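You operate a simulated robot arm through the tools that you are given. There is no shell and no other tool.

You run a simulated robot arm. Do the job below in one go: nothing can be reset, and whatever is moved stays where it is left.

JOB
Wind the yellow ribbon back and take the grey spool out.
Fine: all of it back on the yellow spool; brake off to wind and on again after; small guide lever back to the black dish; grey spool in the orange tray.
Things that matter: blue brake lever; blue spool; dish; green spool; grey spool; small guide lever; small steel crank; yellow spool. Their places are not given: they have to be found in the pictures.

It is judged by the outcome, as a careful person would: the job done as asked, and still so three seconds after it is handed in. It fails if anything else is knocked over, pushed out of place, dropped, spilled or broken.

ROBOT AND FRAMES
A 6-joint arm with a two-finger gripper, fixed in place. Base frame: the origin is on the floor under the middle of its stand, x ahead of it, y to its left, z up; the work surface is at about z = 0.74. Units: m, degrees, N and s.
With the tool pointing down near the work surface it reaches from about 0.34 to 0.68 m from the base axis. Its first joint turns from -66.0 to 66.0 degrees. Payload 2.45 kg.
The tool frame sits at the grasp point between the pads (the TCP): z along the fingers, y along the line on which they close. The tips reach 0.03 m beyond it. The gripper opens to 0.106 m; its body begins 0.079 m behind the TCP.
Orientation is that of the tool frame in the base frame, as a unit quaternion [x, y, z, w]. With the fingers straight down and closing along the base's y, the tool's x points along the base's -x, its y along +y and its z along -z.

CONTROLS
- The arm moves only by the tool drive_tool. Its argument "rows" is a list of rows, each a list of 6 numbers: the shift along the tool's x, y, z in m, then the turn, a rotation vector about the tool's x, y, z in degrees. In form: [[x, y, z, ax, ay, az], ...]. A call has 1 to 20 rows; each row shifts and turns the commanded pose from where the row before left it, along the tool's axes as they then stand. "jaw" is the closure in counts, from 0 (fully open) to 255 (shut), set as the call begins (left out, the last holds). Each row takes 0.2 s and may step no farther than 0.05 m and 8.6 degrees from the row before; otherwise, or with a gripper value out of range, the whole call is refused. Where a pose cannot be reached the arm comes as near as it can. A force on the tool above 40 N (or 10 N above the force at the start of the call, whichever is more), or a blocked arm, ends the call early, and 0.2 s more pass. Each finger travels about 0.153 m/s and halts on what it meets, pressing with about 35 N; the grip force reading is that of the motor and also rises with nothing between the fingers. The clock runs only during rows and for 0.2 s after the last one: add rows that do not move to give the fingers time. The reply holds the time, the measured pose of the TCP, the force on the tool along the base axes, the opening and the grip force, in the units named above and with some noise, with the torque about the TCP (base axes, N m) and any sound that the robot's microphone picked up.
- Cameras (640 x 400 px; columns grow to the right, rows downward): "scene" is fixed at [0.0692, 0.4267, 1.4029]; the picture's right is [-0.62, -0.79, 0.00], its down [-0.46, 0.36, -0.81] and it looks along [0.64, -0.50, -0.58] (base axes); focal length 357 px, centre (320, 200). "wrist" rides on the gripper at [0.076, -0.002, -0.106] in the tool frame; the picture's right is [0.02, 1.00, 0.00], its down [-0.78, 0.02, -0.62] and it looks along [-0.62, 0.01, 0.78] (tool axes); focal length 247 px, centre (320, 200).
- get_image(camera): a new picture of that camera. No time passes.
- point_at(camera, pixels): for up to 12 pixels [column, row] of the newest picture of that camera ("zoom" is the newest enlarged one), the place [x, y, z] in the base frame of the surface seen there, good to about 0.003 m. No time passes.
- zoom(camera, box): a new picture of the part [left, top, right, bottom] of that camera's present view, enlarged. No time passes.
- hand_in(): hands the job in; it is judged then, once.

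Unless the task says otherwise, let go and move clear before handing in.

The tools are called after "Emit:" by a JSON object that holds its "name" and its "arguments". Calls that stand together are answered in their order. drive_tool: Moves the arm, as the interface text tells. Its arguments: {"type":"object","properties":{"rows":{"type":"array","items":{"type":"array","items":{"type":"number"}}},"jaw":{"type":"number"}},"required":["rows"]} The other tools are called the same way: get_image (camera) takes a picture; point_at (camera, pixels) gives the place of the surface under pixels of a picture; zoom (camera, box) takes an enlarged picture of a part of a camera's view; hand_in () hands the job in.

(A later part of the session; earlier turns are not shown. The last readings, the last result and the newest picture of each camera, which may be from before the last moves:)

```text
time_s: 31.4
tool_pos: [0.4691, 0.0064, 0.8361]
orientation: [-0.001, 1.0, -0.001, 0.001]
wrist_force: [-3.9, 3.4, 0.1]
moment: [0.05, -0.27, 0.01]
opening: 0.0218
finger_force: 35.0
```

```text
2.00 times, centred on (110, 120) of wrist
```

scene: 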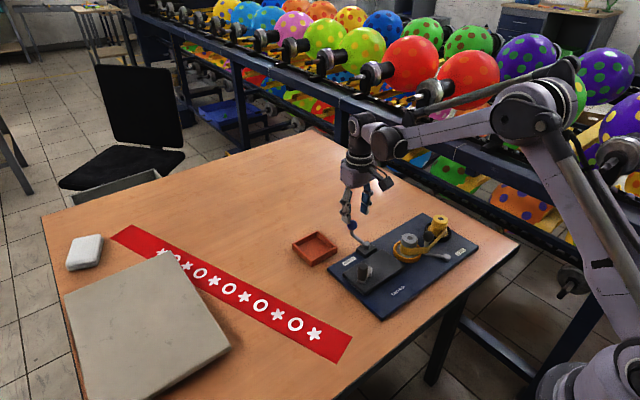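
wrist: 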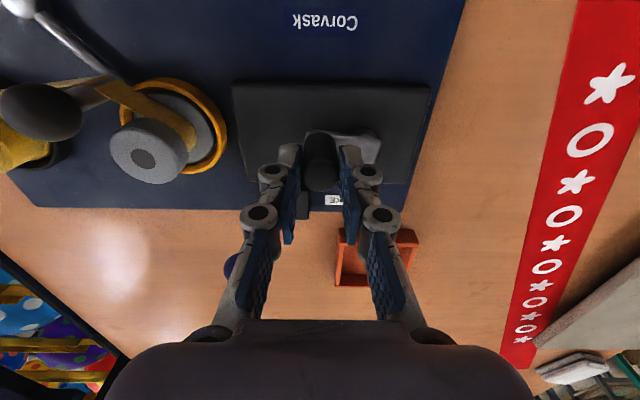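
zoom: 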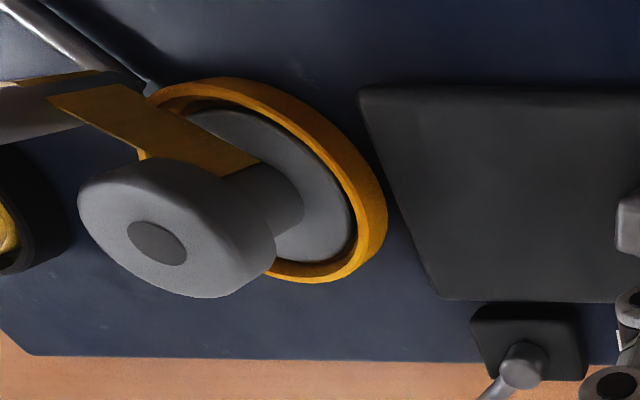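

The grey core is now bare, with only the ribbon's tail from the grey spool past the guide left. I'll continue clockwise in smaller 90° portions and watch the force.

Emit:
{"name": "drive_tool", "arguments": {"rows": [[-0.00963, -0.00273, 0, 0, 0, 0], [-0.00832, -0.00557, 0, 0, 0, 0], [-0.00619, -0.00787, 0, 0, 0, 0], [0, 0, 0, 0, 0, 0]]}}

Emit:
{"name": "zoom", "arguments": {"camera": "scene", "box": [370, 200, 480, 275]}}

Emit:
{"name": "zoom", "arguments": {"camera": "wrist", "box": [0, 20, 220, 220]}}

```text
time_s: 32.4
tool_pos: [0.4944, -0.0084, 0.835]
orientation: [-0.001, 1.0, 0.003, 0.001]
wrist_force: [-4.4, 21.2, 22.2]
moment: [0.58, 0.91, -0.06]
opening: 0.0217
finger_force: 34.6
```

```text
5.33 times, centred on (425, 238) of scene
```

zoom: 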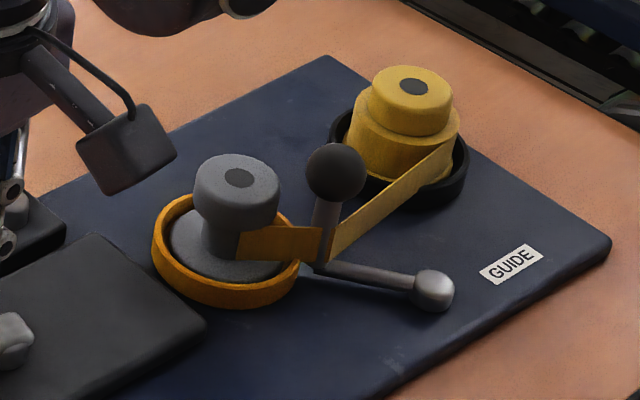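

```text
2.00 times, centred on (110, 120) of wrist
```

zoom: 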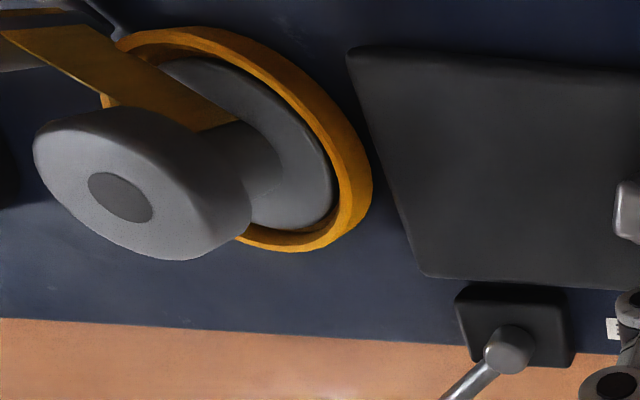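

The board looks shifted in this scene view: the far corner moved from (305,70) to (325,57) in the zoom, with forces of about 21 N in y and 22 N in z. I'll stop and look at the whole scene before moving on.

Emit:
{"name": "get_image", "arguments": {"camera": "scene"}}

Emit:
{"name": "zoom", "arguments": {"camera": "scene", "box": [310, 190, 490, 330]}}

Emit:
{"name": "get_image", "arguments": {"camera": "wrist"}}

```text
taken
```

scene: 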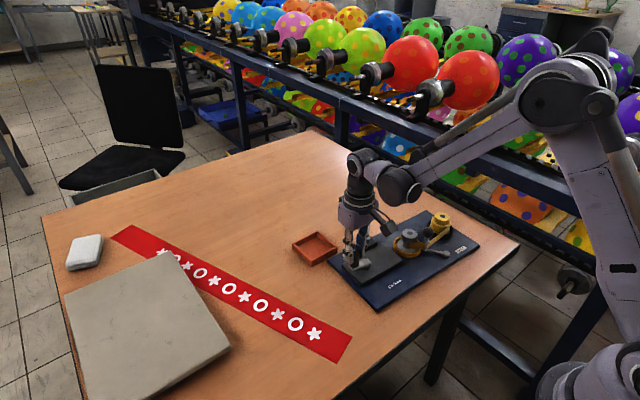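

```text
2.86 times, centred on (400, 260) of scene
```

zoom: 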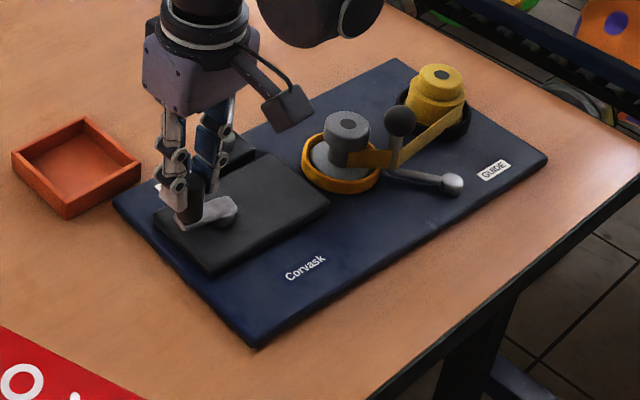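

```text
taken
```

wrist: 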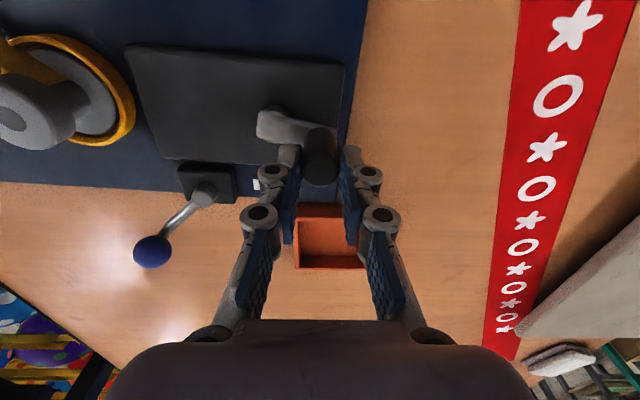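

The whole board has slid, so the crank came up against a hard limit and my push moved the board. I'll measure the parts now and compare with their original places.

Emit:
{"name": "point_at", "arguments": {"camera": "wrist", "pixels": [[205, 190], [150, 250], [275, 125], [322, 170], [20, 112], [258, 185], [348, 100], [130, 47], [345, 66]]}}

Emit:
{"name": "point_at", "arguments": {"camera": "scene", "pixels": [[407, 233], [440, 215], [443, 251], [436, 211], [511, 243], [375, 310], [398, 231], [460, 249]]}}

```text
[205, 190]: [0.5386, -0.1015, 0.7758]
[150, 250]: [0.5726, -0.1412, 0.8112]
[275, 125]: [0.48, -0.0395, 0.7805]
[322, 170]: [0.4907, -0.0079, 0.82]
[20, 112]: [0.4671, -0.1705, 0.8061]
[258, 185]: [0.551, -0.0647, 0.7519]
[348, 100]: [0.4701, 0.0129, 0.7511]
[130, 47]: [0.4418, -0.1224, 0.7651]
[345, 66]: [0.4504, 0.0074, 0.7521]
```

```text
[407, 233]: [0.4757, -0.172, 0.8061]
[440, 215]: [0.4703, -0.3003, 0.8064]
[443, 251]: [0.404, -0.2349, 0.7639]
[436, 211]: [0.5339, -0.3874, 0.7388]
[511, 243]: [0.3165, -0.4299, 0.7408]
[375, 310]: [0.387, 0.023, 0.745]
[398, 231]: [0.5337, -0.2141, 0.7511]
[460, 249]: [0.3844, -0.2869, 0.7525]
```

The parts have shifted by roughly (+0.012 to +0.017, -0.011). I'll take the same zoom box as at the start to compare pixel for pixel.

Emit:
{"name": "zoom", "arguments": {"camera": "scene", "box": [280, 200, 490, 330]}}

```text
3.05 times, centred on (385, 265) of scene
```

zoom: 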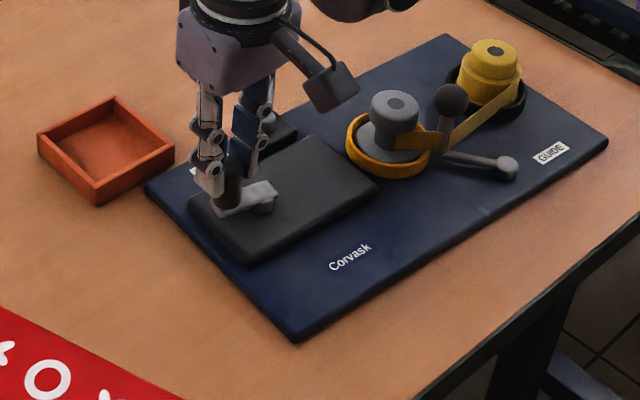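

The board slid by about +0.02 in x and -0.015 in y at the crank, with a turn of about 3° clockwise. The crank hardly turned in that call, so it is against its limit. I'll take the load off the handle first, then study the ribbon.

Emit:
{"name": "drive_tool", "arguments": {"rows": [[0, 0.002, -0.001, 0, 0, 0], [0, 0.002, -0.001, 0, 0, 0], [0, 0, 0, 0, 0, 0]]}}

Emit:
{"name": "zoom", "arguments": {"camera": "scene", "box": [390, 205, 470, 265]}}

```text
time_s: 33.2
tool_pos: [0.4932, -0.0075, 0.8349]
orientation: [0.001, 1.0, -0.001, 0.001]
wrist_force: [0.0, 1.7, 0.2]
moment: [0.13, -0.57, 0.04]
opening: 0.0217
finger_force: 35.0
```

```text
6.67 times, centred on (430, 235) of scene
```

zoom: 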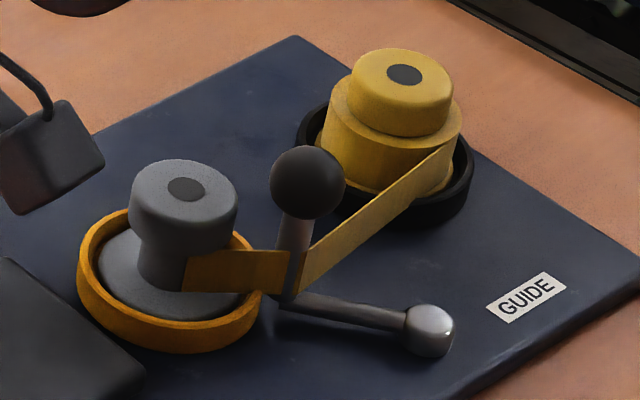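

The load is off the handle now. The yellow spool is full and the grey core is bare, with only the strand past the guide showing. I'll press the crank very lightly towards its limit to be sure it rests there.

Emit:
{"name": "drive_tool", "arguments": {"rows": [[-0.001, -0.0002, 0, 0, 0, 0], [-0.001, -0.0002, 0, 0, 0, 0], [0, 0, 0, 0, 0, 0]]}}

Emit:
{"name": "zoom", "arguments": {"camera": "scene", "box": [280, 200, 490, 330]}}

```text
time_s: 34.0
tool_pos: [0.4944, -0.007, 0.8357]
orientation: [0.0, 1.0, -0.001, -0.001]
wrist_force: [-7.9, -10.2, 1.4]
moment: [-0.2, 0.17, 0.01]
opening: 0.0216
finger_force: 34.4
```

```text
3.05 times, centred on (385, 265) of scene
```

zoom: 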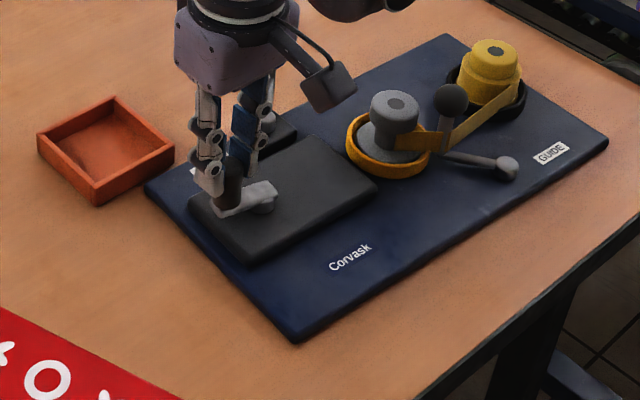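

The crank holds firm against 8 N, so it is at its limit. I'll release the handle and lift clear to study the ribbon and guide from above.

Emit:
{"name": "drive_tool", "arguments": {"rows": [[0, 0, 0, 0, 0, 0], [0, 0, 0, 0, 0, 0], [0, 0, -0.02, 0, 0, 0], [0, 0, -0.03, 0, 0, 0], [0, 0, -0.03, 0, 0, 0], [0, 0, 0, 0, 0, 0]], "jaw": 160}}

Emit:
{"name": "zoom", "arguments": {"camera": "scene", "box": [280, 200, 490, 330]}}

Emit:
{"name": "get_image", "arguments": {"camera": "wrist"}}

```text
time_s: 35.4
tool_pos: [0.4943, -0.0057, 0.9175]
orientation: [0.0, 1.0, 0.0, 0.0]
wrist_force: [-0.5, 0.8, 0.2]
moment: [0.0, 0.0, 0.0]
opening: 0.0395
finger_force: 0.1
```

```text
3.05 times, centred on (385, 265) of scene
```

zoom: 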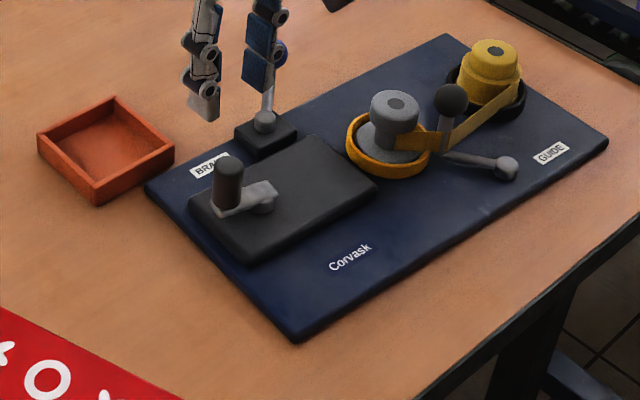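

```text
taken
```

wrist: 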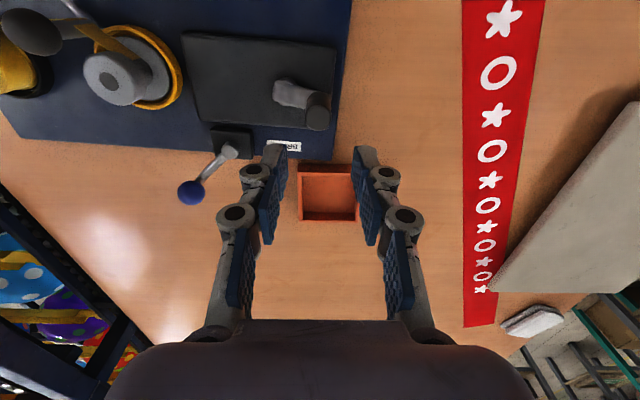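

The crank stayed at its limit. Next I'll move above the guide lever and spools for a clear view.

Emit:
{"name": "drive_tool", "arguments": {"rows": [[0.015, -0.04, -0.016, 0, 0, 0], [0.015, -0.04, -0.016, 0, 0, 0], [0.015, -0.04, -0.016, 0, 0, 0], [0.015, -0.04, 0, 0, 0, 0], [0.015, -0.04, 0, 0, 0, 0], [0, 0, 0, 0, 0, 0]], "jaw": 160}}

Emit:
{"name": "get_image", "arguments": {"camera": "wrist"}}

```text
time_s: 36.8
tool_pos: [0.4211, -0.2073, 0.9628]
orientation: [0.0, 1.0, 0.0, 0.0]
wrist_force: [-0.4, -0.5, -0.1]
moment: [-0.01, 0.03, 0.01]
opening: 0.0394
finger_force: 0.1
```

```text
taken
```

wrist: 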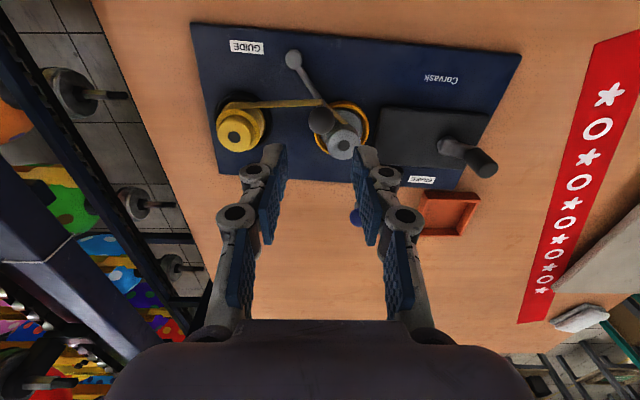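

Emit:
{"name": "zoom", "arguments": {"camera": "wrist", "box": [190, 30, 390, 165]}}

```text
2.96 times, centred on (290, 98) of wrist
```

zoom: 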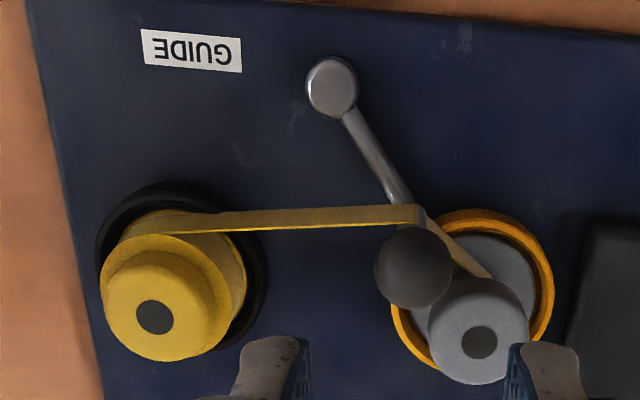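

Emit:
{"name": "point_at", "arguments": {"camera": "zoom", "pixels": [[332, 88], [410, 265], [380, 265], [445, 265], [415, 212], [480, 342], [155, 316], [365, 140], [320, 218], [470, 268], [110, 230], [262, 290]]}}

```text
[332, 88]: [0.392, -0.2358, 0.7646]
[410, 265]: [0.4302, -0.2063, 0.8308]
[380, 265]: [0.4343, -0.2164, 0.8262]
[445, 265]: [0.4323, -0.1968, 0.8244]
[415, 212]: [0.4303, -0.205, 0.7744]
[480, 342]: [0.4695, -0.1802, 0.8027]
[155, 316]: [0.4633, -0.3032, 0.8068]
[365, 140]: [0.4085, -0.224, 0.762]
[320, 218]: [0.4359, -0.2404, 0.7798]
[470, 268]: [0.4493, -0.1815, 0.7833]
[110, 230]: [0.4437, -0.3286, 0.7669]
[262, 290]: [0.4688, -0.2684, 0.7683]
```

The guide pivots at (0.391,-0.236) and its ball is centred near (0.434,-0.206,0.822), about 35° towards the grey ring. The black dish is at about (0.463,-0.303). I'll move over the ball and turn the tool so the fingers close across the swing direction.

Emit:
{"name": "drive_tool", "arguments": {"rows": [[-0.0065, 0.0006, 0.04, 0, 0, 0], [-0.0065, 0.0006, 0.04, 0, 0, 0], [0, 0, 0, 0, 0, -8.5], [0, 0, 0, 0, 0, -8.5], [0, 0, 0, 0, 0, -8.5], [0, 0, 0, 0, 0, -8.5], [0, 0, 0, 0, 0, 0]], "jaw": 160}}

Emit:
{"name": "get_image", "arguments": {"camera": "wrist"}}

Emit:
{"name": "zoom", "arguments": {"camera": "scene", "box": [350, 180, 490, 270]}}

```text
time_s: 38.4
tool_pos: [0.4323, -0.2043, 0.8836]
orientation: [-0.294, 0.956, -0.001, 0.001]
wrist_force: [0.6, -0.4, -0.5]
moment: [0.0, 0.0, 0.0]
opening: 0.0395
finger_force: 0.1
```

```text
taken
```

wrist: 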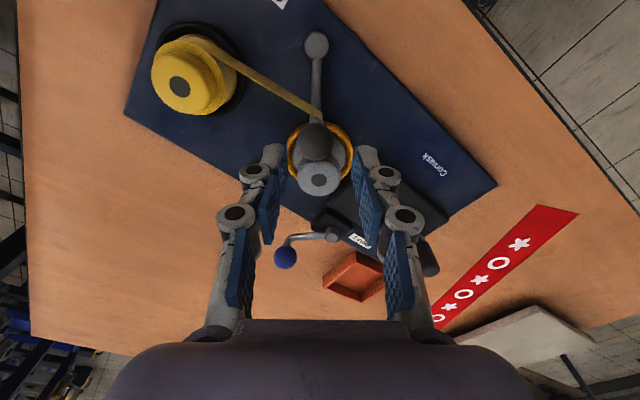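

```text
4.44 times, centred on (420, 225) of scene
```

zoom: 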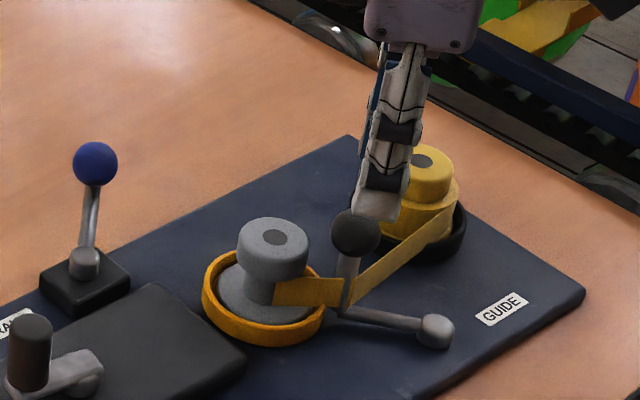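

The guide ball at wrist pixel (315,142) is lined up between the fingers. I'll confirm its place and then go down.

Emit:
{"name": "point_at", "arguments": {"camera": "wrist", "pixels": [[315, 142], [302, 142], [329, 142], [317, 45], [315, 158]]}}

```text
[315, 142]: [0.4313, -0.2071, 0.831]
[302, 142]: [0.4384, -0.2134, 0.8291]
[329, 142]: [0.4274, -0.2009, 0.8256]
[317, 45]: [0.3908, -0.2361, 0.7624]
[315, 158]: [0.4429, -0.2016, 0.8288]
```

The ball's centre is about (0.435,-0.2046,0.8215). I'll descend around it to z 0.830 and narrow the jaw to a loose cage.

Emit:
{"name": "drive_tool", "arguments": {"rows": [[-0.002, -0.0018, 0.018, 0, 0, 0], [0, 0, 0.018, 0, 0, 0], [0, 0, 0.0175, 0, 0, 0], [0, 0, 0, 0, 0, 0]], "jaw": 160}}

Emit:
{"name": "drive_tool", "arguments": {"rows": [[0, 0, 0, 0, 0, 0], [0, 0, 0, 0, 0, 0]], "jaw": 184}}

Emit:
{"name": "get_image", "arguments": {"camera": "wrist"}}

Emit:
{"name": "zoom", "arguments": {"camera": "scene", "box": [350, 180, 490, 270]}}

```text
time_s: 39.4
tool_pos: [0.4344, -0.2052, 0.8314]
orientation: [-0.292, 0.956, 0.001, -0.001]
wrist_force: [0.0, 0.3, -1.0]
moment: [-0.01, 0.04, -0.01]
opening: 0.0395
finger_force: 0.2
```

```text
time_s: 40.0
tool_pos: [0.4346, -0.2051, 0.8311]
orientation: [-0.292, 0.956, -0.001, 0.001]
wrist_force: [-0.5, -1.5, -0.4]
moment: [0.0, 0.0, 0.01]
opening: 0.0301
finger_force: 0.4
```

```text
taken
```

wrist: 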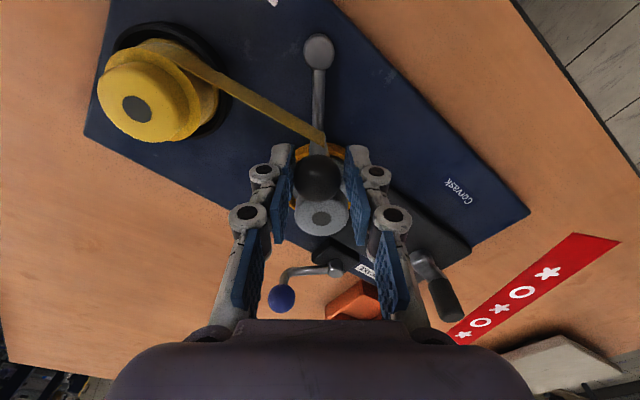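

```text
4.44 times, centred on (420, 225) of scene
```

zoom: 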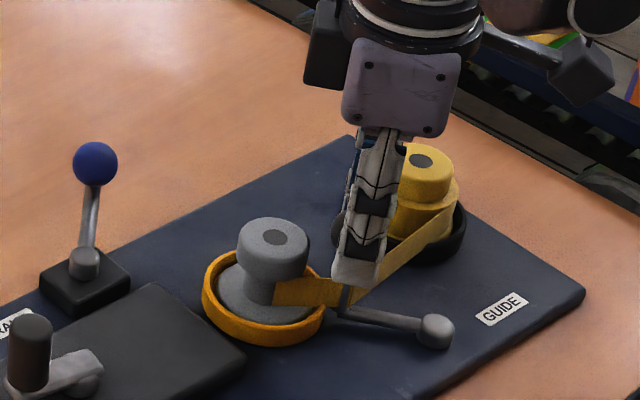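

The ball is caged with no force. I'll start swinging it clockwise towards the black dish about its pivot in small steps.

Emit:
{"name": "drive_tool", "arguments": {"rows": [[0, -0.003, 0, 0, 0, 0], [0.0005, -0.0075, 0, 0, 0, 8], [0.0005, -0.0075, 0, 0, 0, 8], [0, 0, 0, 0, 0, 0]]}}

Emit:
{"name": "get_image", "arguments": {"camera": "wrist"}}

Emit:
{"name": "zoom", "arguments": {"camera": "scene", "box": [350, 180, 490, 270]}}

```text
time_s: 41.0
tool_pos: [0.4444, -0.2226, 0.8312]
orientation: [-0.156, 0.988, 0.0, 0.001]
wrist_force: [-0.6, 0.6, -1.0]
moment: [-0.01, -0.01, 0.01]
opening: 0.0299
finger_force: 0.1
```

```text
taken
```

wrist: 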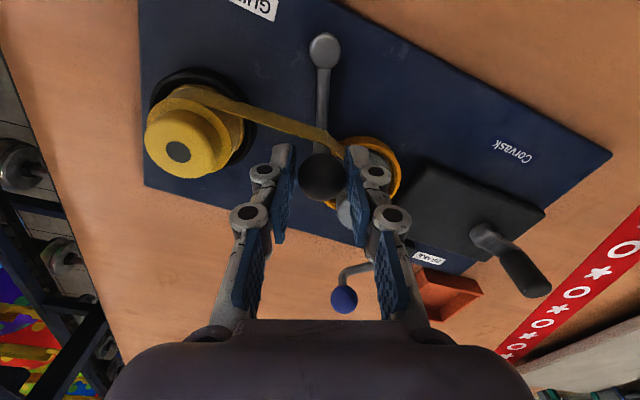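

```text
4.44 times, centred on (420, 225) of scene
```

zoom: 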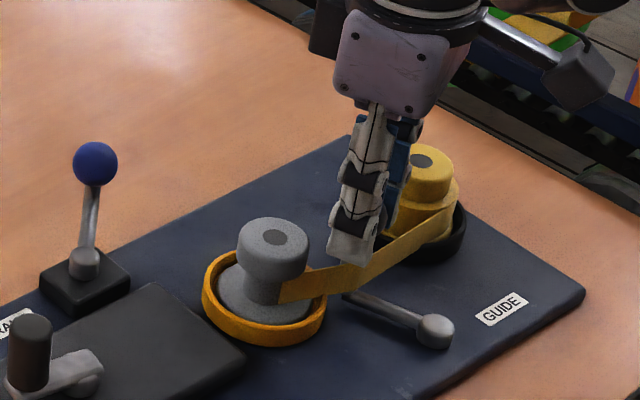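

The guide is swinging freely and the ribbon follows it, with forces below 1 N. I'll continue another 24°.

Emit:
{"name": "drive_tool", "arguments": {"rows": [[0.0005, -0.0075, 0, 0, 0, 8], [0.0005, -0.0075, 0, 0, 0, 8], [0.0005, -0.0075, 0, 0, 0, 8], [0, 0, 0, 0, 0, 0]]}}

Emit:
{"name": "get_image", "arguments": {"camera": "wrist"}}

Emit:
{"name": "zoom", "arguments": {"camera": "scene", "box": [350, 180, 490, 270]}}

```text
time_s: 42.0
tool_pos: [0.4457, -0.2436, 0.8313]
orientation: [0.053, 0.999, 0.0, -0.001]
wrist_force: [0.0, 0.3, -0.8]
moment: [-0.02, 0.01, -0.01]
opening: 0.0296
finger_force: 0.0
```

```text
taken
```

wrist: 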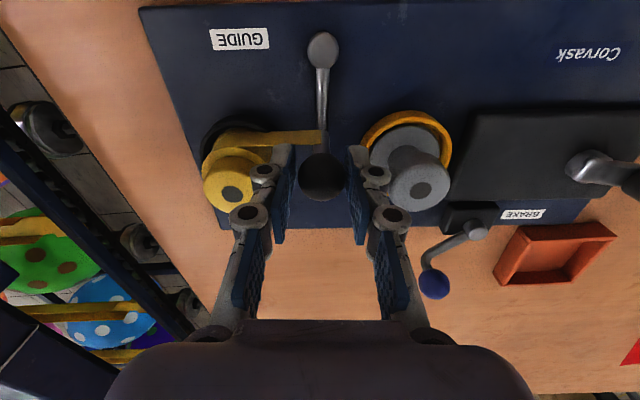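

```text
4.44 times, centred on (420, 225) of scene
```

zoom: 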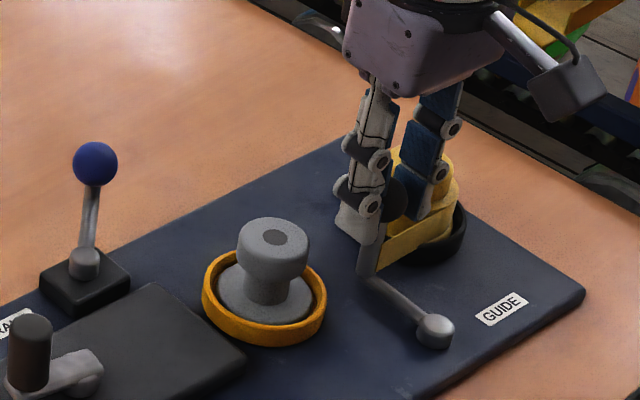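

The strand to the grey spool has let go and now hangs only between the guide and the yellow spool. I'll raise the tool a little to clear the yellow cap, narrow the cage, and continue towards the black dish.

Emit:
{"name": "drive_tool", "arguments": {"rows": [[0, 0, -0.008, 0, 0, 0], [0, 0, 0, 0, 0, 0]], "jaw": 192}}

Emit:
{"name": "drive_tool", "arguments": {"rows": [[0.0005, -0.0075, 0, 0, 0, 8], [0.0005, -0.0075, 0, 0, 0, 8], [0, 0, 0, 0, 0, 0]]}}

Emit:
{"name": "get_image", "arguments": {"camera": "wrist"}}

Emit:
{"name": "zoom", "arguments": {"camera": "scene", "box": [350, 180, 490, 270]}}

```text
time_s: 42.6
tool_pos: [0.4455, -0.2434, 0.8388]
orientation: [0.052, 0.999, 0.0, 0.0]
wrist_force: [0.1, 0.0, -0.4]
moment: [-0.05, -0.02, 0.02]
opening: 0.0273
finger_force: 9.8
```

```text
time_s: 43.4
tool_pos: [0.4421, -0.2593, 0.8392]
orientation: [0.192, 0.981, 0.0, 0.002]
wrist_force: [0.9, -0.1, 2.3]
moment: [-0.01, 0.0, -0.03]
opening: 0.027
finger_force: 20.8
```

```text
taken
```

wrist: 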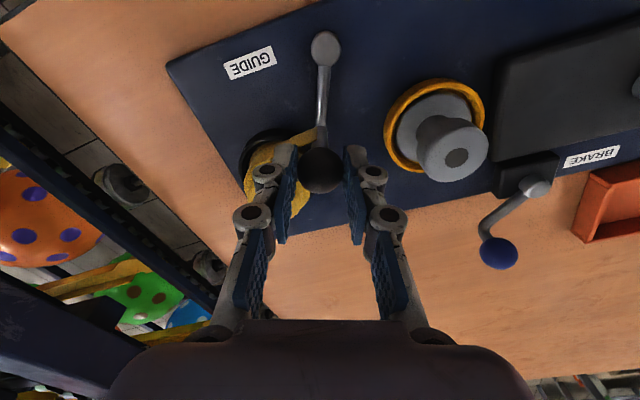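

```text
4.44 times, centred on (420, 225) of scene
```

zoom: 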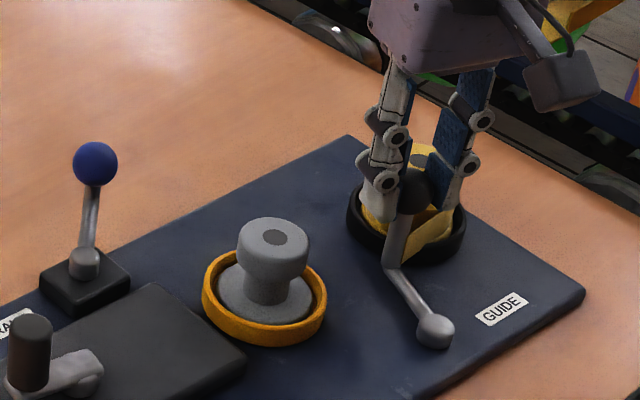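

The pads now hold the ball lightly (opening 0.027), and the lever is at about -22°. I'll continue in two more 8° steps and watch for a stop.

Emit:
{"name": "drive_tool", "arguments": {"rows": [[0.0005, -0.0075, 0, 0, 0, 8], [0, 0, 0, 0, 0, 0]]}}

Emit:
{"name": "drive_tool", "arguments": {"rows": [[0.0005, -0.0075, 0, 0, 0, 8], [0, 0, 0, 0, 0, 0]]}}

Emit:
{"name": "get_image", "arguments": {"camera": "wrist"}}

Emit:
{"name": "zoom", "arguments": {"camera": "scene", "box": [350, 180, 490, 270]}}

```text
time_s: 44.0
tool_pos: [0.4397, -0.2651, 0.8386]
orientation: [0.26, 0.966, -0.001, 0.001]
wrist_force: [-0.7, 0.2, 0.0]
moment: [0.02, 0.04, 0.01]
opening: 0.0273
finger_force: 9.9
```

```text
time_s: 44.6
tool_pos: [0.4361, -0.2707, 0.8389]
orientation: [0.326, 0.945, 0.0, 0.001]
wrist_force: [-0.4, -1.4, 1.0]
moment: [-0.03, -0.03, 0.01]
opening: 0.0269
finger_force: 21.2
```

```text
taken
```

wrist: 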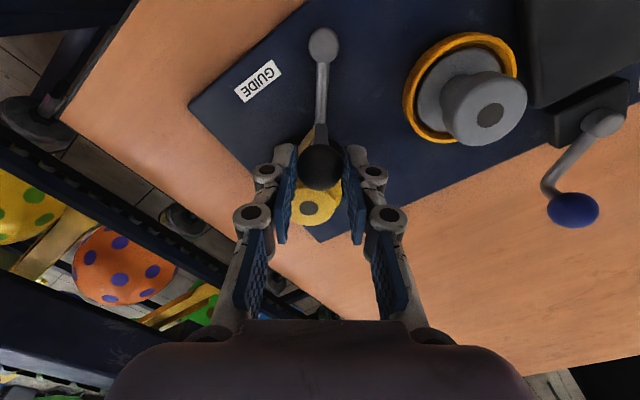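

```text
4.44 times, centred on (420, 225) of scene
```

zoom: 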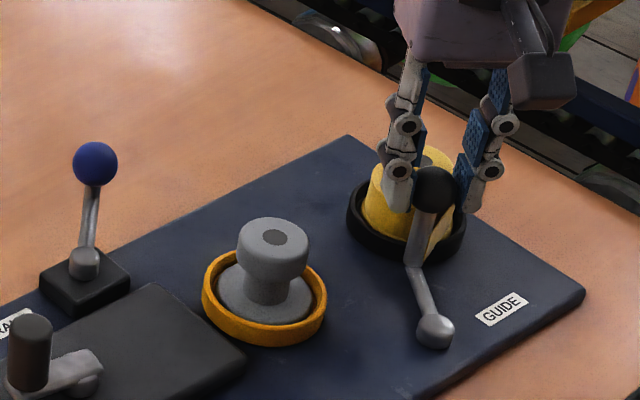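

The guide now points nearly straight at the black dish, still without resistance. I'll take one more small step to find its stop.

Emit:
{"name": "drive_tool", "arguments": {"rows": [[0.0001, -0.0037, 0, 0, 0, 4], [0, 0, 0, 0, 0, 0]]}}

Emit:
{"name": "drive_tool", "arguments": {"rows": [[0.0001, -0.0037, 0, 0, 0, 4], [0, 0, 0, 0, 0, 0]]}}

Emit:
{"name": "get_image", "arguments": {"camera": "wrist"}}

Emit:
{"name": "zoom", "arguments": {"camera": "scene", "box": [350, 180, 490, 270]}}

```text
time_s: 45.2
tool_pos: [0.434, -0.2739, 0.8387]
orientation: [0.359, 0.934, 0.001, 0.002]
wrist_force: [3.6, 4.4, -1.3]
moment: [0.05, -0.05, 0.0]
opening: 0.0294
finger_force: 2.4
```

```text
time_s: 45.8
tool_pos: [0.4317, -0.2757, 0.8396]
orientation: [0.39, 0.921, 0.001, 0.001]
wrist_force: [6.3, 11.4, -4.4]
moment: [0.22, -0.09, 0.06]
opening: 0.0346
finger_force: 6.7
```

```text
taken
```

wrist: 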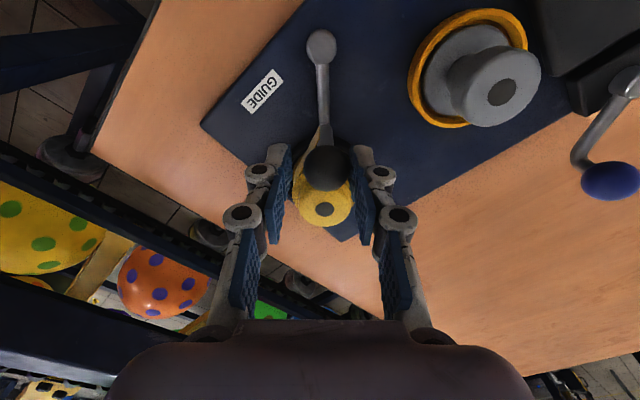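

```text
4.44 times, centred on (420, 225) of scene
```

zoom: 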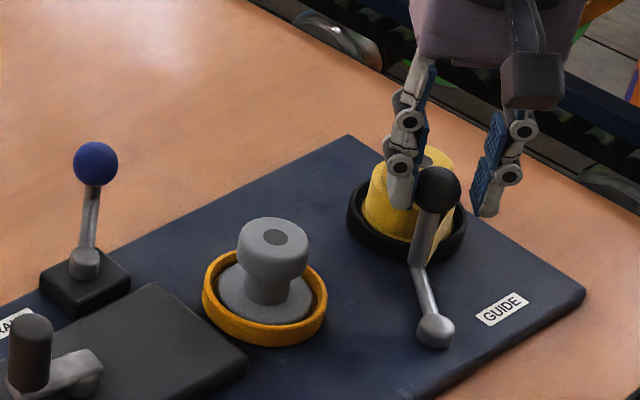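

The force rose to 13 N, so the guide is at its stop by the black dish. I'll back off, open the jaw and lift straight up.

Emit:
{"name": "drive_tool", "arguments": {"rows": [[0, 0.004, 0, 0, 0, 0], [0, 0.002, 0, 0, 0, 0], [0, 0, 0, 0, 0, 0]], "jaw": 170}}

Emit:
{"name": "drive_tool", "arguments": {"rows": [[0, 0, -0.02, 0, 0, 0], [0, 0, -0.03, 0, 0, 0], [0, 0, -0.04, 0, 0, 0], [0, 0, 0, 0, 0, -8], [0, 0, 0, 0, 0, -8], [0, 0, 0, 0, 0, -8], [0, 0, 0, 0, 0, -8], [0, 0, 0, 0, 0, -8], [0, 0, 0, 0, 0, -6], [0, 0, 0, 0, 0, 0]], "jaw": 160}}

Emit:
{"name": "get_image", "arguments": {"camera": "wrist"}}

Emit:
{"name": "zoom", "arguments": {"camera": "scene", "box": [280, 200, 490, 330]}}

```text
time_s: 46.6
tool_pos: [0.4345, -0.2722, 0.8392]
orientation: [0.39, 0.921, 0.0, 0.001]
wrist_force: [0.5, -0.3, -0.9]
moment: [-0.04, -0.01, 0.04]
opening: 0.0352
finger_force: 0.1
```

```text
time_s: 48.8
tool_pos: [0.4353, -0.2717, 0.9303]
orientation: [-0.001, 1.0, 0.0, 0.0]
wrist_force: [0.0, 0.3, 0.1]
moment: [0.0, 0.0, 0.0]
opening: 0.0395
finger_force: 0.0
```

```text
taken
```

wrist: 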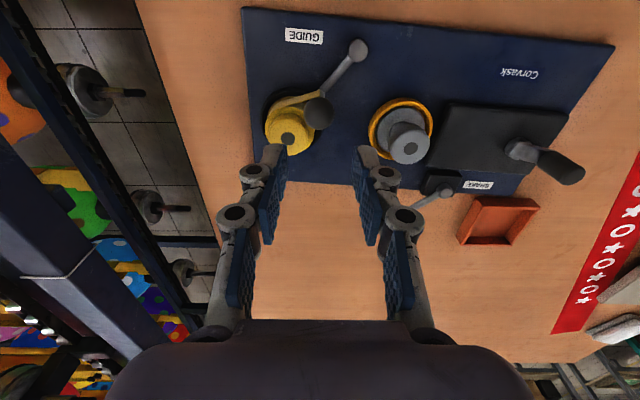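

```text
3.05 times, centred on (385, 265) of scene
```

zoom: 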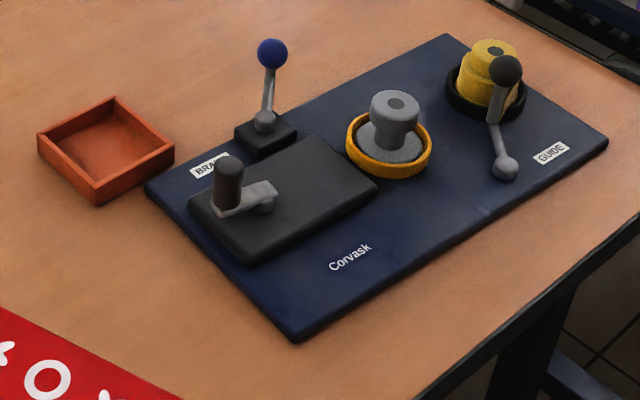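

The guide now rests by the black dish. I'll zoom in on the yellow spool to see whether any ribbon is still off it.

Emit:
{"name": "zoom", "arguments": {"camera": "wrist", "box": [240, 20, 440, 180]}}

Emit:
{"name": "zoom", "arguments": {"camera": "scene", "box": [405, 200, 485, 265]}}

```text
2.50 times, centred on (340, 100) of wrist
```

zoom: 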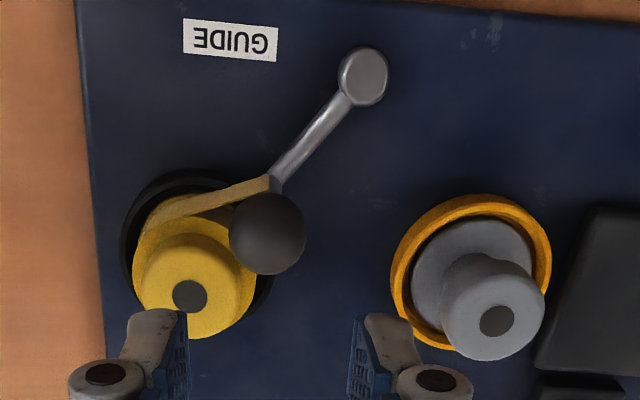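

```text
6.15 times, centred on (445, 232) of scene
```

zoom: 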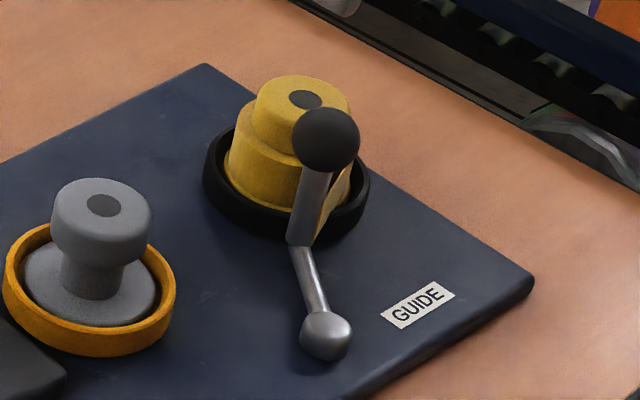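

Only a short tail runs from the yellow spool to the guide post, and the grey spool is completely bare. Next I'll check whether the crank will turn any further with the guide moved, so I'm going back above its handle.

Emit:
{"name": "drive_tool", "arguments": {"rows": [[-0.0095, 0.0441, 0.005, 0, 0, 0], [-0.0095, 0.0441, 0.005, 0, 0, 0], [-0.0095, 0.0441, 0.005, 0, 0, 0], [-0.0095, 0.0441, 0.005, 0, 0, 0], [-0.0095, 0.0441, 0.005, 0, 0, 0], [-0.0095, 0.0441, 0.005, 0, 0, 0], [0, 0, 0, 0, 0, 0]], "jaw": 140}}

Emit:
{"name": "get_image", "arguments": {"camera": "wrist"}}

Emit:
{"name": "zoom", "arguments": {"camera": "wrist", "box": [170, 20, 370, 180]}}

```text
time_s: 50.4
tool_pos: [0.4952, -0.0084, 0.8972]
orientation: [0.0, 1.0, 0.0, 0.0]
wrist_force: [-0.2, 1.0, -1.1]
moment: [-0.01, -0.02, 0.02]
opening: 0.0478
finger_force: 0.0
```

```text
taken
```

wrist: 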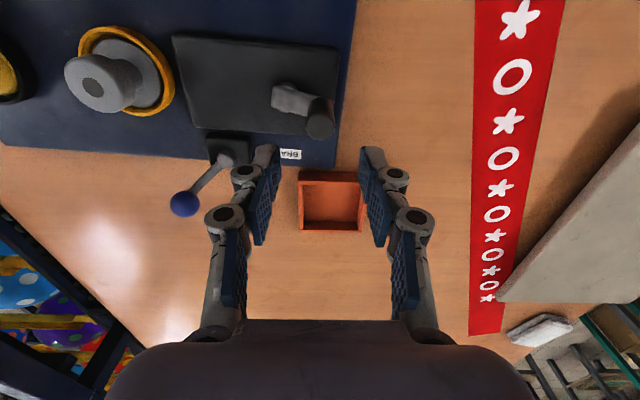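

```text
2.50 times, centred on (270, 100) of wrist
```

zoom: 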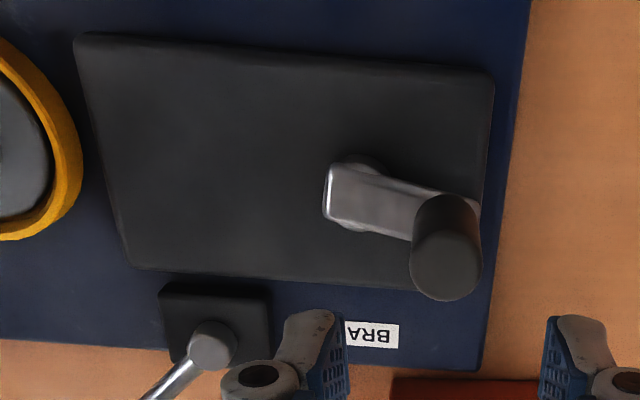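

Emit:
{"name": "point_at", "arguments": {"camera": "zoom", "pixels": [[445, 265], [412, 265], [480, 265], [445, 238], [445, 298], [358, 195], [345, 165], [345, 228], [210, 345], [490, 95], [475, 365]]}}

```text
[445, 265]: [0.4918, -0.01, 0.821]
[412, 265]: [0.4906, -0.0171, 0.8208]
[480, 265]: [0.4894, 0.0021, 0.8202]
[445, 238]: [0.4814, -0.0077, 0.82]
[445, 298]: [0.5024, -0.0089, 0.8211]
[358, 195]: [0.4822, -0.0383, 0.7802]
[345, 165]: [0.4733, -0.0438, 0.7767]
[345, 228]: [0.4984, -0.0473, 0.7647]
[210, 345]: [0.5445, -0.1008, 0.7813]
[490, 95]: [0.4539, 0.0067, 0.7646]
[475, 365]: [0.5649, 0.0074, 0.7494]
```

The handle's centre is at (0.492,-0.008). I'll descend and grip it as before.

Emit:
{"name": "drive_tool", "arguments": {"rows": [[0.0032, 0.0004, 0.022, 0, 0, 0], [0, 0, 0.022, 0, 0, 0], [0, 0, 0.022, 0, 0, 0], [0, 0, 0, 0, 0, 0]], "jaw": 150}}

Emit:
{"name": "drive_tool", "arguments": {"rows": [[0, 0, 0, 0, 0, 0], [0, 0, 0, 0, 0, 0], [0, 0, 0, 0, 0, 0]], "jaw": 255}}

```text
time_s: 51.4
tool_pos: [0.4877, -0.0087, 0.8305]
orientation: [0.0, 1.0, 0.0, 0.001]
wrist_force: [-0.8, 0.8, -0.6]
moment: [-0.06, -0.03, -0.02]
opening: 0.0434
finger_force: 0.1
```

```text
time_s: 52.2
tool_pos: [0.4878, -0.0065, 0.83]
orientation: [-0.001, 1.0, 0.0, 0.001]
wrist_force: [-0.2, 4.2, 0.4]
moment: [0.14, -0.02, -0.02]
opening: 0.0216
finger_force: 34.7
```

The handle is held with little side force. I'll push clockwise by 3 mm only and read the forces.

Emit:
{"name": "drive_tool", "arguments": {"rows": [[-0.0015, -0.0004, 0, 0, 0, 0], [-0.0015, -0.0004, 0, 0, 0, 0], [0, 0, 0, 0, 0, 0]]}}

```text
time_s: 53.0
tool_pos: [0.4905, -0.009, 0.8308]
orientation: [0.0, 1.0, -0.001, -0.001]
wrist_force: [-8.0, 3.0, 0.3]
moment: [0.06, 0.65, 0.0]
opening: 0.0217
finger_force: 34.8
```

An 8 N resistance has built up over about 2.7 mm. I'll try another 2 mm to tell play from a hard limit.

Emit:
{"name": "drive_tool", "arguments": {"rows": [[-0.001, -0.0003, 0, 0, 0, 0], [-0.001, -0.0003, 0, 0, 0, 0], [0, 0, 0, 0, 0, 0]]}}

Emit:
{"name": "zoom", "arguments": {"camera": "scene", "box": [280, 200, 490, 330]}}

Emit:
{"name": "zoom", "arguments": {"camera": "scene", "box": [405, 200, 485, 265]}}

```text
time_s: 53.8
tool_pos: [0.4936, -0.0095, 0.8336]
orientation: [0.0, 1.0, -0.001, 0.001]
wrist_force: [-5.0, 5.2, -0.6]
moment: [0.17, 0.02, 0.01]
opening: 0.0219
finger_force: 35.4
```

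```text
3.05 times, centred on (385, 265) of scene
```

zoom: 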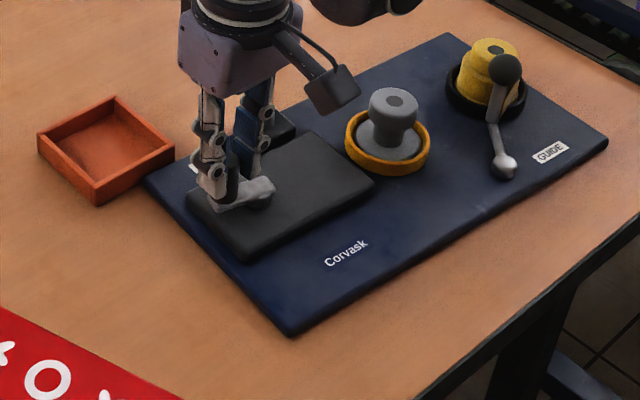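

```text
6.15 times, centred on (445, 232) of scene
```

zoom: 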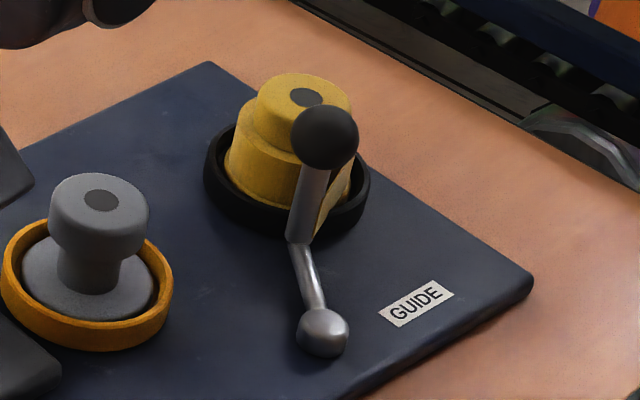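

The board crept a few millimetres with only 8 N, so the crank is at a true limit and the ribbon is fully wound. I'll stop pushing, let go of the crank and lift away.

Emit:
{"name": "drive_tool", "arguments": {"rows": [[0.001, 0.001, 0, 0, 0, 0], [0, 0, 0, 0, 0, 0]]}}

Emit:
{"name": "drive_tool", "arguments": {"rows": [[0, 0, 0, 0, 0, 0], [0, 0, 0, 0, 0, 0], [0, 0, -0.02, 0, 0, 0], [0, 0, -0.03, 0, 0, 0], [0, 0, -0.03, 0, 0, 0], [0, 0, 0, 0, 0, 0]], "jaw": 140}}

Emit:
{"name": "get_image", "arguments": {"camera": "wrist"}}

Emit:
{"name": "zoom", "arguments": {"camera": "scene", "box": [280, 200, 490, 330]}}

```text
time_s: 54.4
tool_pos: [0.4927, -0.0089, 0.8327]
orientation: [0.0, 1.0, 0.0, 0.001]
wrist_force: [0.1, 1.9, 0.2]
moment: [0.07, -0.23, -0.02]
opening: 0.0219
finger_force: 35.3
```

```text
time_s: 55.8
tool_pos: [0.4926, -0.0085, 0.9123]
orientation: [0.001, 1.0, 0.0, 0.0]
wrist_force: [0.2, -0.2, 0.2]
moment: [-0.02, -0.03, 0.01]
opening: 0.0477
finger_force: 0.0
```

```text
taken
```

wrist: 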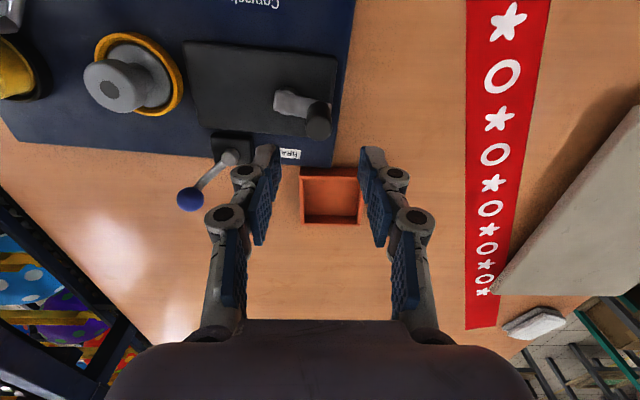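

```text
3.05 times, centred on (385, 265) of scene
```

zoom: 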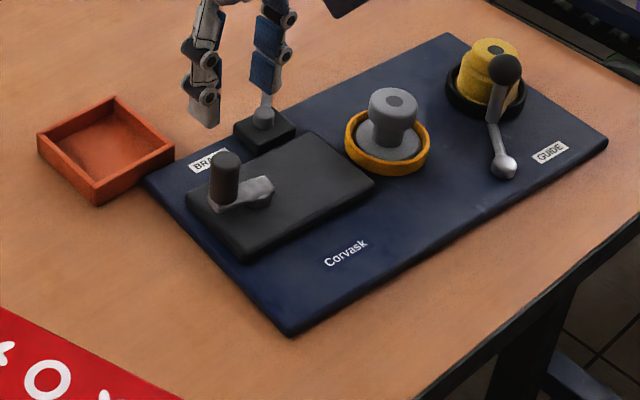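

The board is steady. Next is setting the brake on again, so I'll measure the brake's pivot and ball from this view.

Emit:
{"name": "point_at", "arguments": {"camera": "wrist", "pixels": [[190, 199], [178, 199], [203, 199], [190, 187], [231, 157], [213, 178]]}}

```text
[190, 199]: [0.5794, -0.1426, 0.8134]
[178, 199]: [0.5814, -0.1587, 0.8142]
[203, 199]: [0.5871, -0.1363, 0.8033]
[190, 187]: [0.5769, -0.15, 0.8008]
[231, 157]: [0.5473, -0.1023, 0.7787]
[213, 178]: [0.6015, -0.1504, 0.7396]
```

The brake ball is near (0.583,-0.145). I'll move above it and turn the tool to match the lever's angle.

Emit:
{"name": "drive_tool", "arguments": {"rows": [[-0.0228, -0.0336, 0.008, 0, 0, 0], [-0.0228, -0.0336, 0.008, 0, 0, 0], [-0.0228, -0.0336, 0.008, 0, 0, 0], [-0.0228, -0.0336, 0.008, 0, 0, 0], [0, 0, 0, 0, 0, 8.6], [0, 0, 0, 0, 0, 8.6], [0, 0, 0, 0, 0, 8.6], [0, 0, 0, 0, 0, 8.6], [0, 0, 0, 0, 0, 8.6], [0, 0, 0, 0, 0, 0]], "jaw": 140}}

Emit:
{"name": "get_image", "arguments": {"camera": "wrist"}}

```text
time_s: 58.0
tool_pos: [0.5822, -0.143, 0.8798]
orientation: [0.367, 0.93, 0.0, 0.0]
wrist_force: [0.7, -0.1, -0.4]
moment: [0.02, -0.02, -0.01]
opening: 0.0478
finger_force: 0.1
```

```text
taken
```

wrist: 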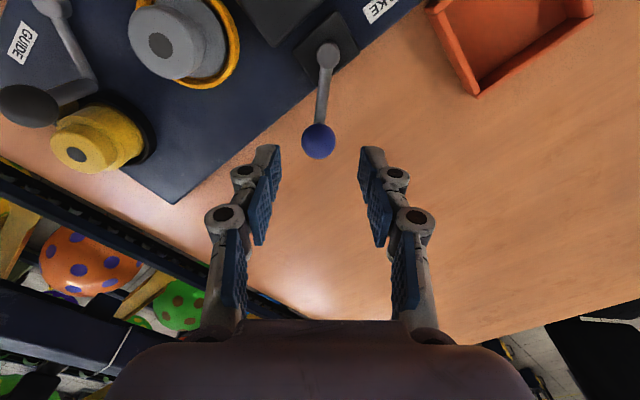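

Emit:
{"name": "point_at", "arguments": {"camera": "wrist", "pixels": [[318, 141], [304, 141], [332, 141], [318, 126], [318, 155], [328, 55], [323, 100]]}}

```text
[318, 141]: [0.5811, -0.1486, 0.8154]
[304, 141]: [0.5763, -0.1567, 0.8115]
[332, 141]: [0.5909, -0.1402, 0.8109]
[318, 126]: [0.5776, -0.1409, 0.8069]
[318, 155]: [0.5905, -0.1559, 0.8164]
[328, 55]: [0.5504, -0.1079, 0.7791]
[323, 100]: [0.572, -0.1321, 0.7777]
```

The pivot is near (0.5485,-0.105) and the ball's centre near (0.585,-0.151,0.803). I'll centre on the ball, descend and cage it.

Emit:
{"name": "drive_tool", "arguments": {"rows": [[-0.009, -0.0035, 0, 0, 0, 0], [0, 0, 0.02, 0, 0, 0], [0, 0, 0.02, 0, 0, 0], [0, 0, 0.02, 0, 0, 0], [0, 0, 0, 0, 0, 0]], "jaw": 140}}

Emit:
{"name": "get_image", "arguments": {"camera": "wrist"}}

Emit:
{"name": "zoom", "arguments": {"camera": "scene", "box": [310, 170, 430, 270]}}

```text
time_s: 59.2
tool_pos: [0.589, -0.1526, 0.82]
orientation: [0.366, 0.93, -0.001, 0.001]
wrist_force: [-0.1, -0.3, 0.7]
moment: [0.01, 0.0, 0.01]
opening: 0.0476
finger_force: 0.1
```

```text
taken
```

wrist: 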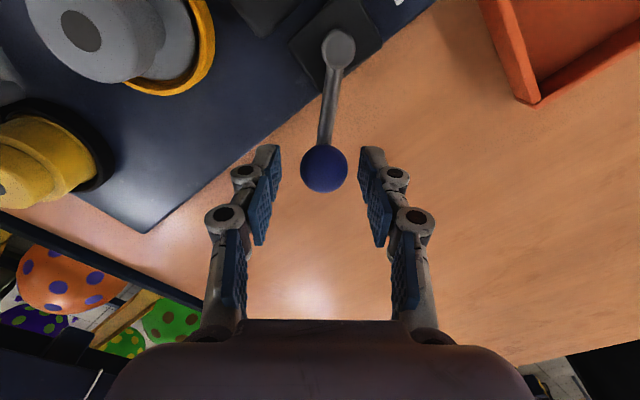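

```text
4.00 times, centred on (370, 220) of scene
```

zoom: 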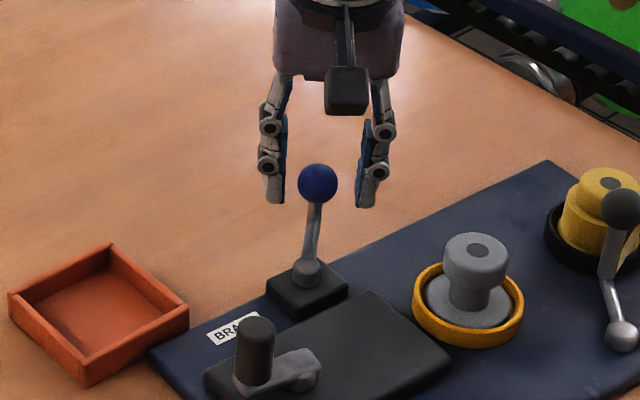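

The ball is centred between the fingers. I'll narrow the cage and swing the lever counter-clockwise back towards its start position.

Emit:
{"name": "drive_tool", "arguments": {"rows": [[0, 0, 0, 0, 0, 0], [0, 0, 0, 0, 0, 0], [0, 0.003, 0, 0, 0, 0], [0.0006, 0.0081, 0, 0, 0, -8], [0.0006, 0.0081, 0, 0, 0, -8], [0.0006, 0.0081, 0, 0, 0, -8], [0, 0, 0, 0, 0, 0]], "jaw": 182}}

Emit:
{"name": "get_image", "arguments": {"camera": "wrist"}}

Emit:
{"name": "zoom", "arguments": {"camera": "scene", "box": [310, 170, 430, 270]}}

```text
time_s: 60.8
tool_pos: [0.6037, -0.1292, 0.8214]
orientation: [0.164, 0.986, 0.0, 0.0]
wrist_force: [0.4, -0.1, -0.5]
moment: [-0.01, -0.02, -0.02]
opening: 0.0304
finger_force: 0.1
```

```text
taken
```

wrist: 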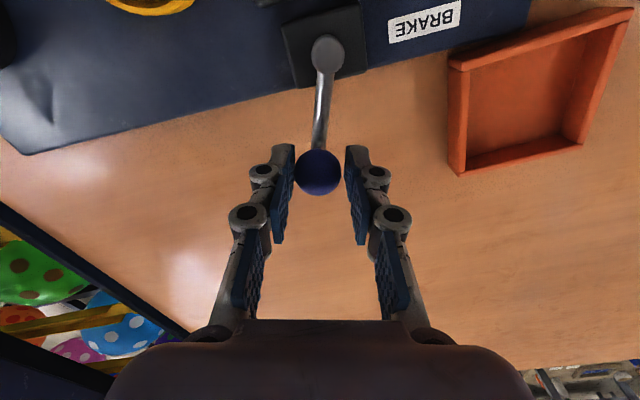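

```text
4.00 times, centred on (370, 220) of scene
```

zoom: 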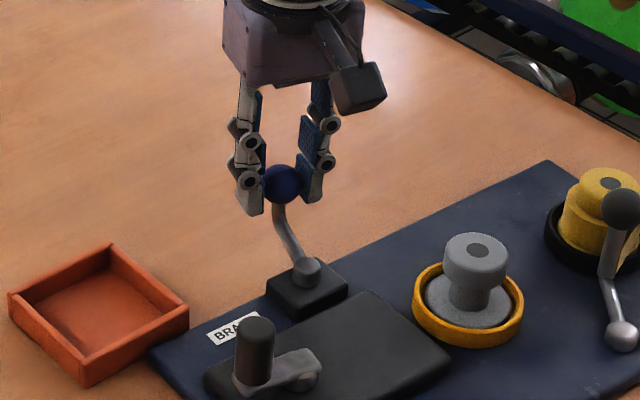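

The lever is about halfway with no force. I'll go another 8° and then small steps to meet the stop gently.

Emit:
{"name": "drive_tool", "arguments": {"rows": [[0.0006, 0.0081, 0, 0, 0, -8], [0.0002, 0.0041, 0, 0, 0, -4], [0, 0, 0, 0, 0, 0]]}}

Emit:
{"name": "drive_tool", "arguments": {"rows": [[0.0001, 0.002, 0, 0, 0, -2], [0.0001, 0.002, 0, 0, 0, -2], [0, 0, 0, 0, 0, 0]]}}

Emit:
{"name": "get_image", "arguments": {"camera": "wrist"}}

```text
time_s: 61.6
tool_pos: [0.6046, -0.1164, 0.823]
orientation: [0.06, 0.998, 0.0, 0.0]
wrist_force: [0.3, -0.3, -0.9]
moment: [-0.01, 0.02, -0.03]
opening: 0.0306
finger_force: 0.3
```

```text
time_s: 62.4
tool_pos: [0.6048, -0.1126, 0.8211]
orientation: [0.025, 1.0, 0.0, 0.0]
wrist_force: [0.1, -0.5, -0.4]
moment: [0.01, -0.03, -0.02]
opening: 0.0303
finger_force: 0.1
```

```text
taken
```

wrist: 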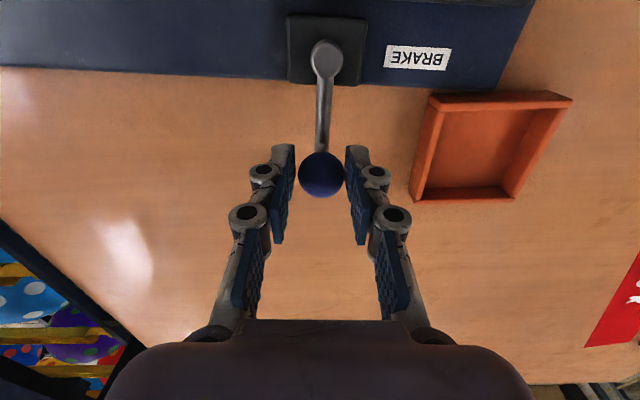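

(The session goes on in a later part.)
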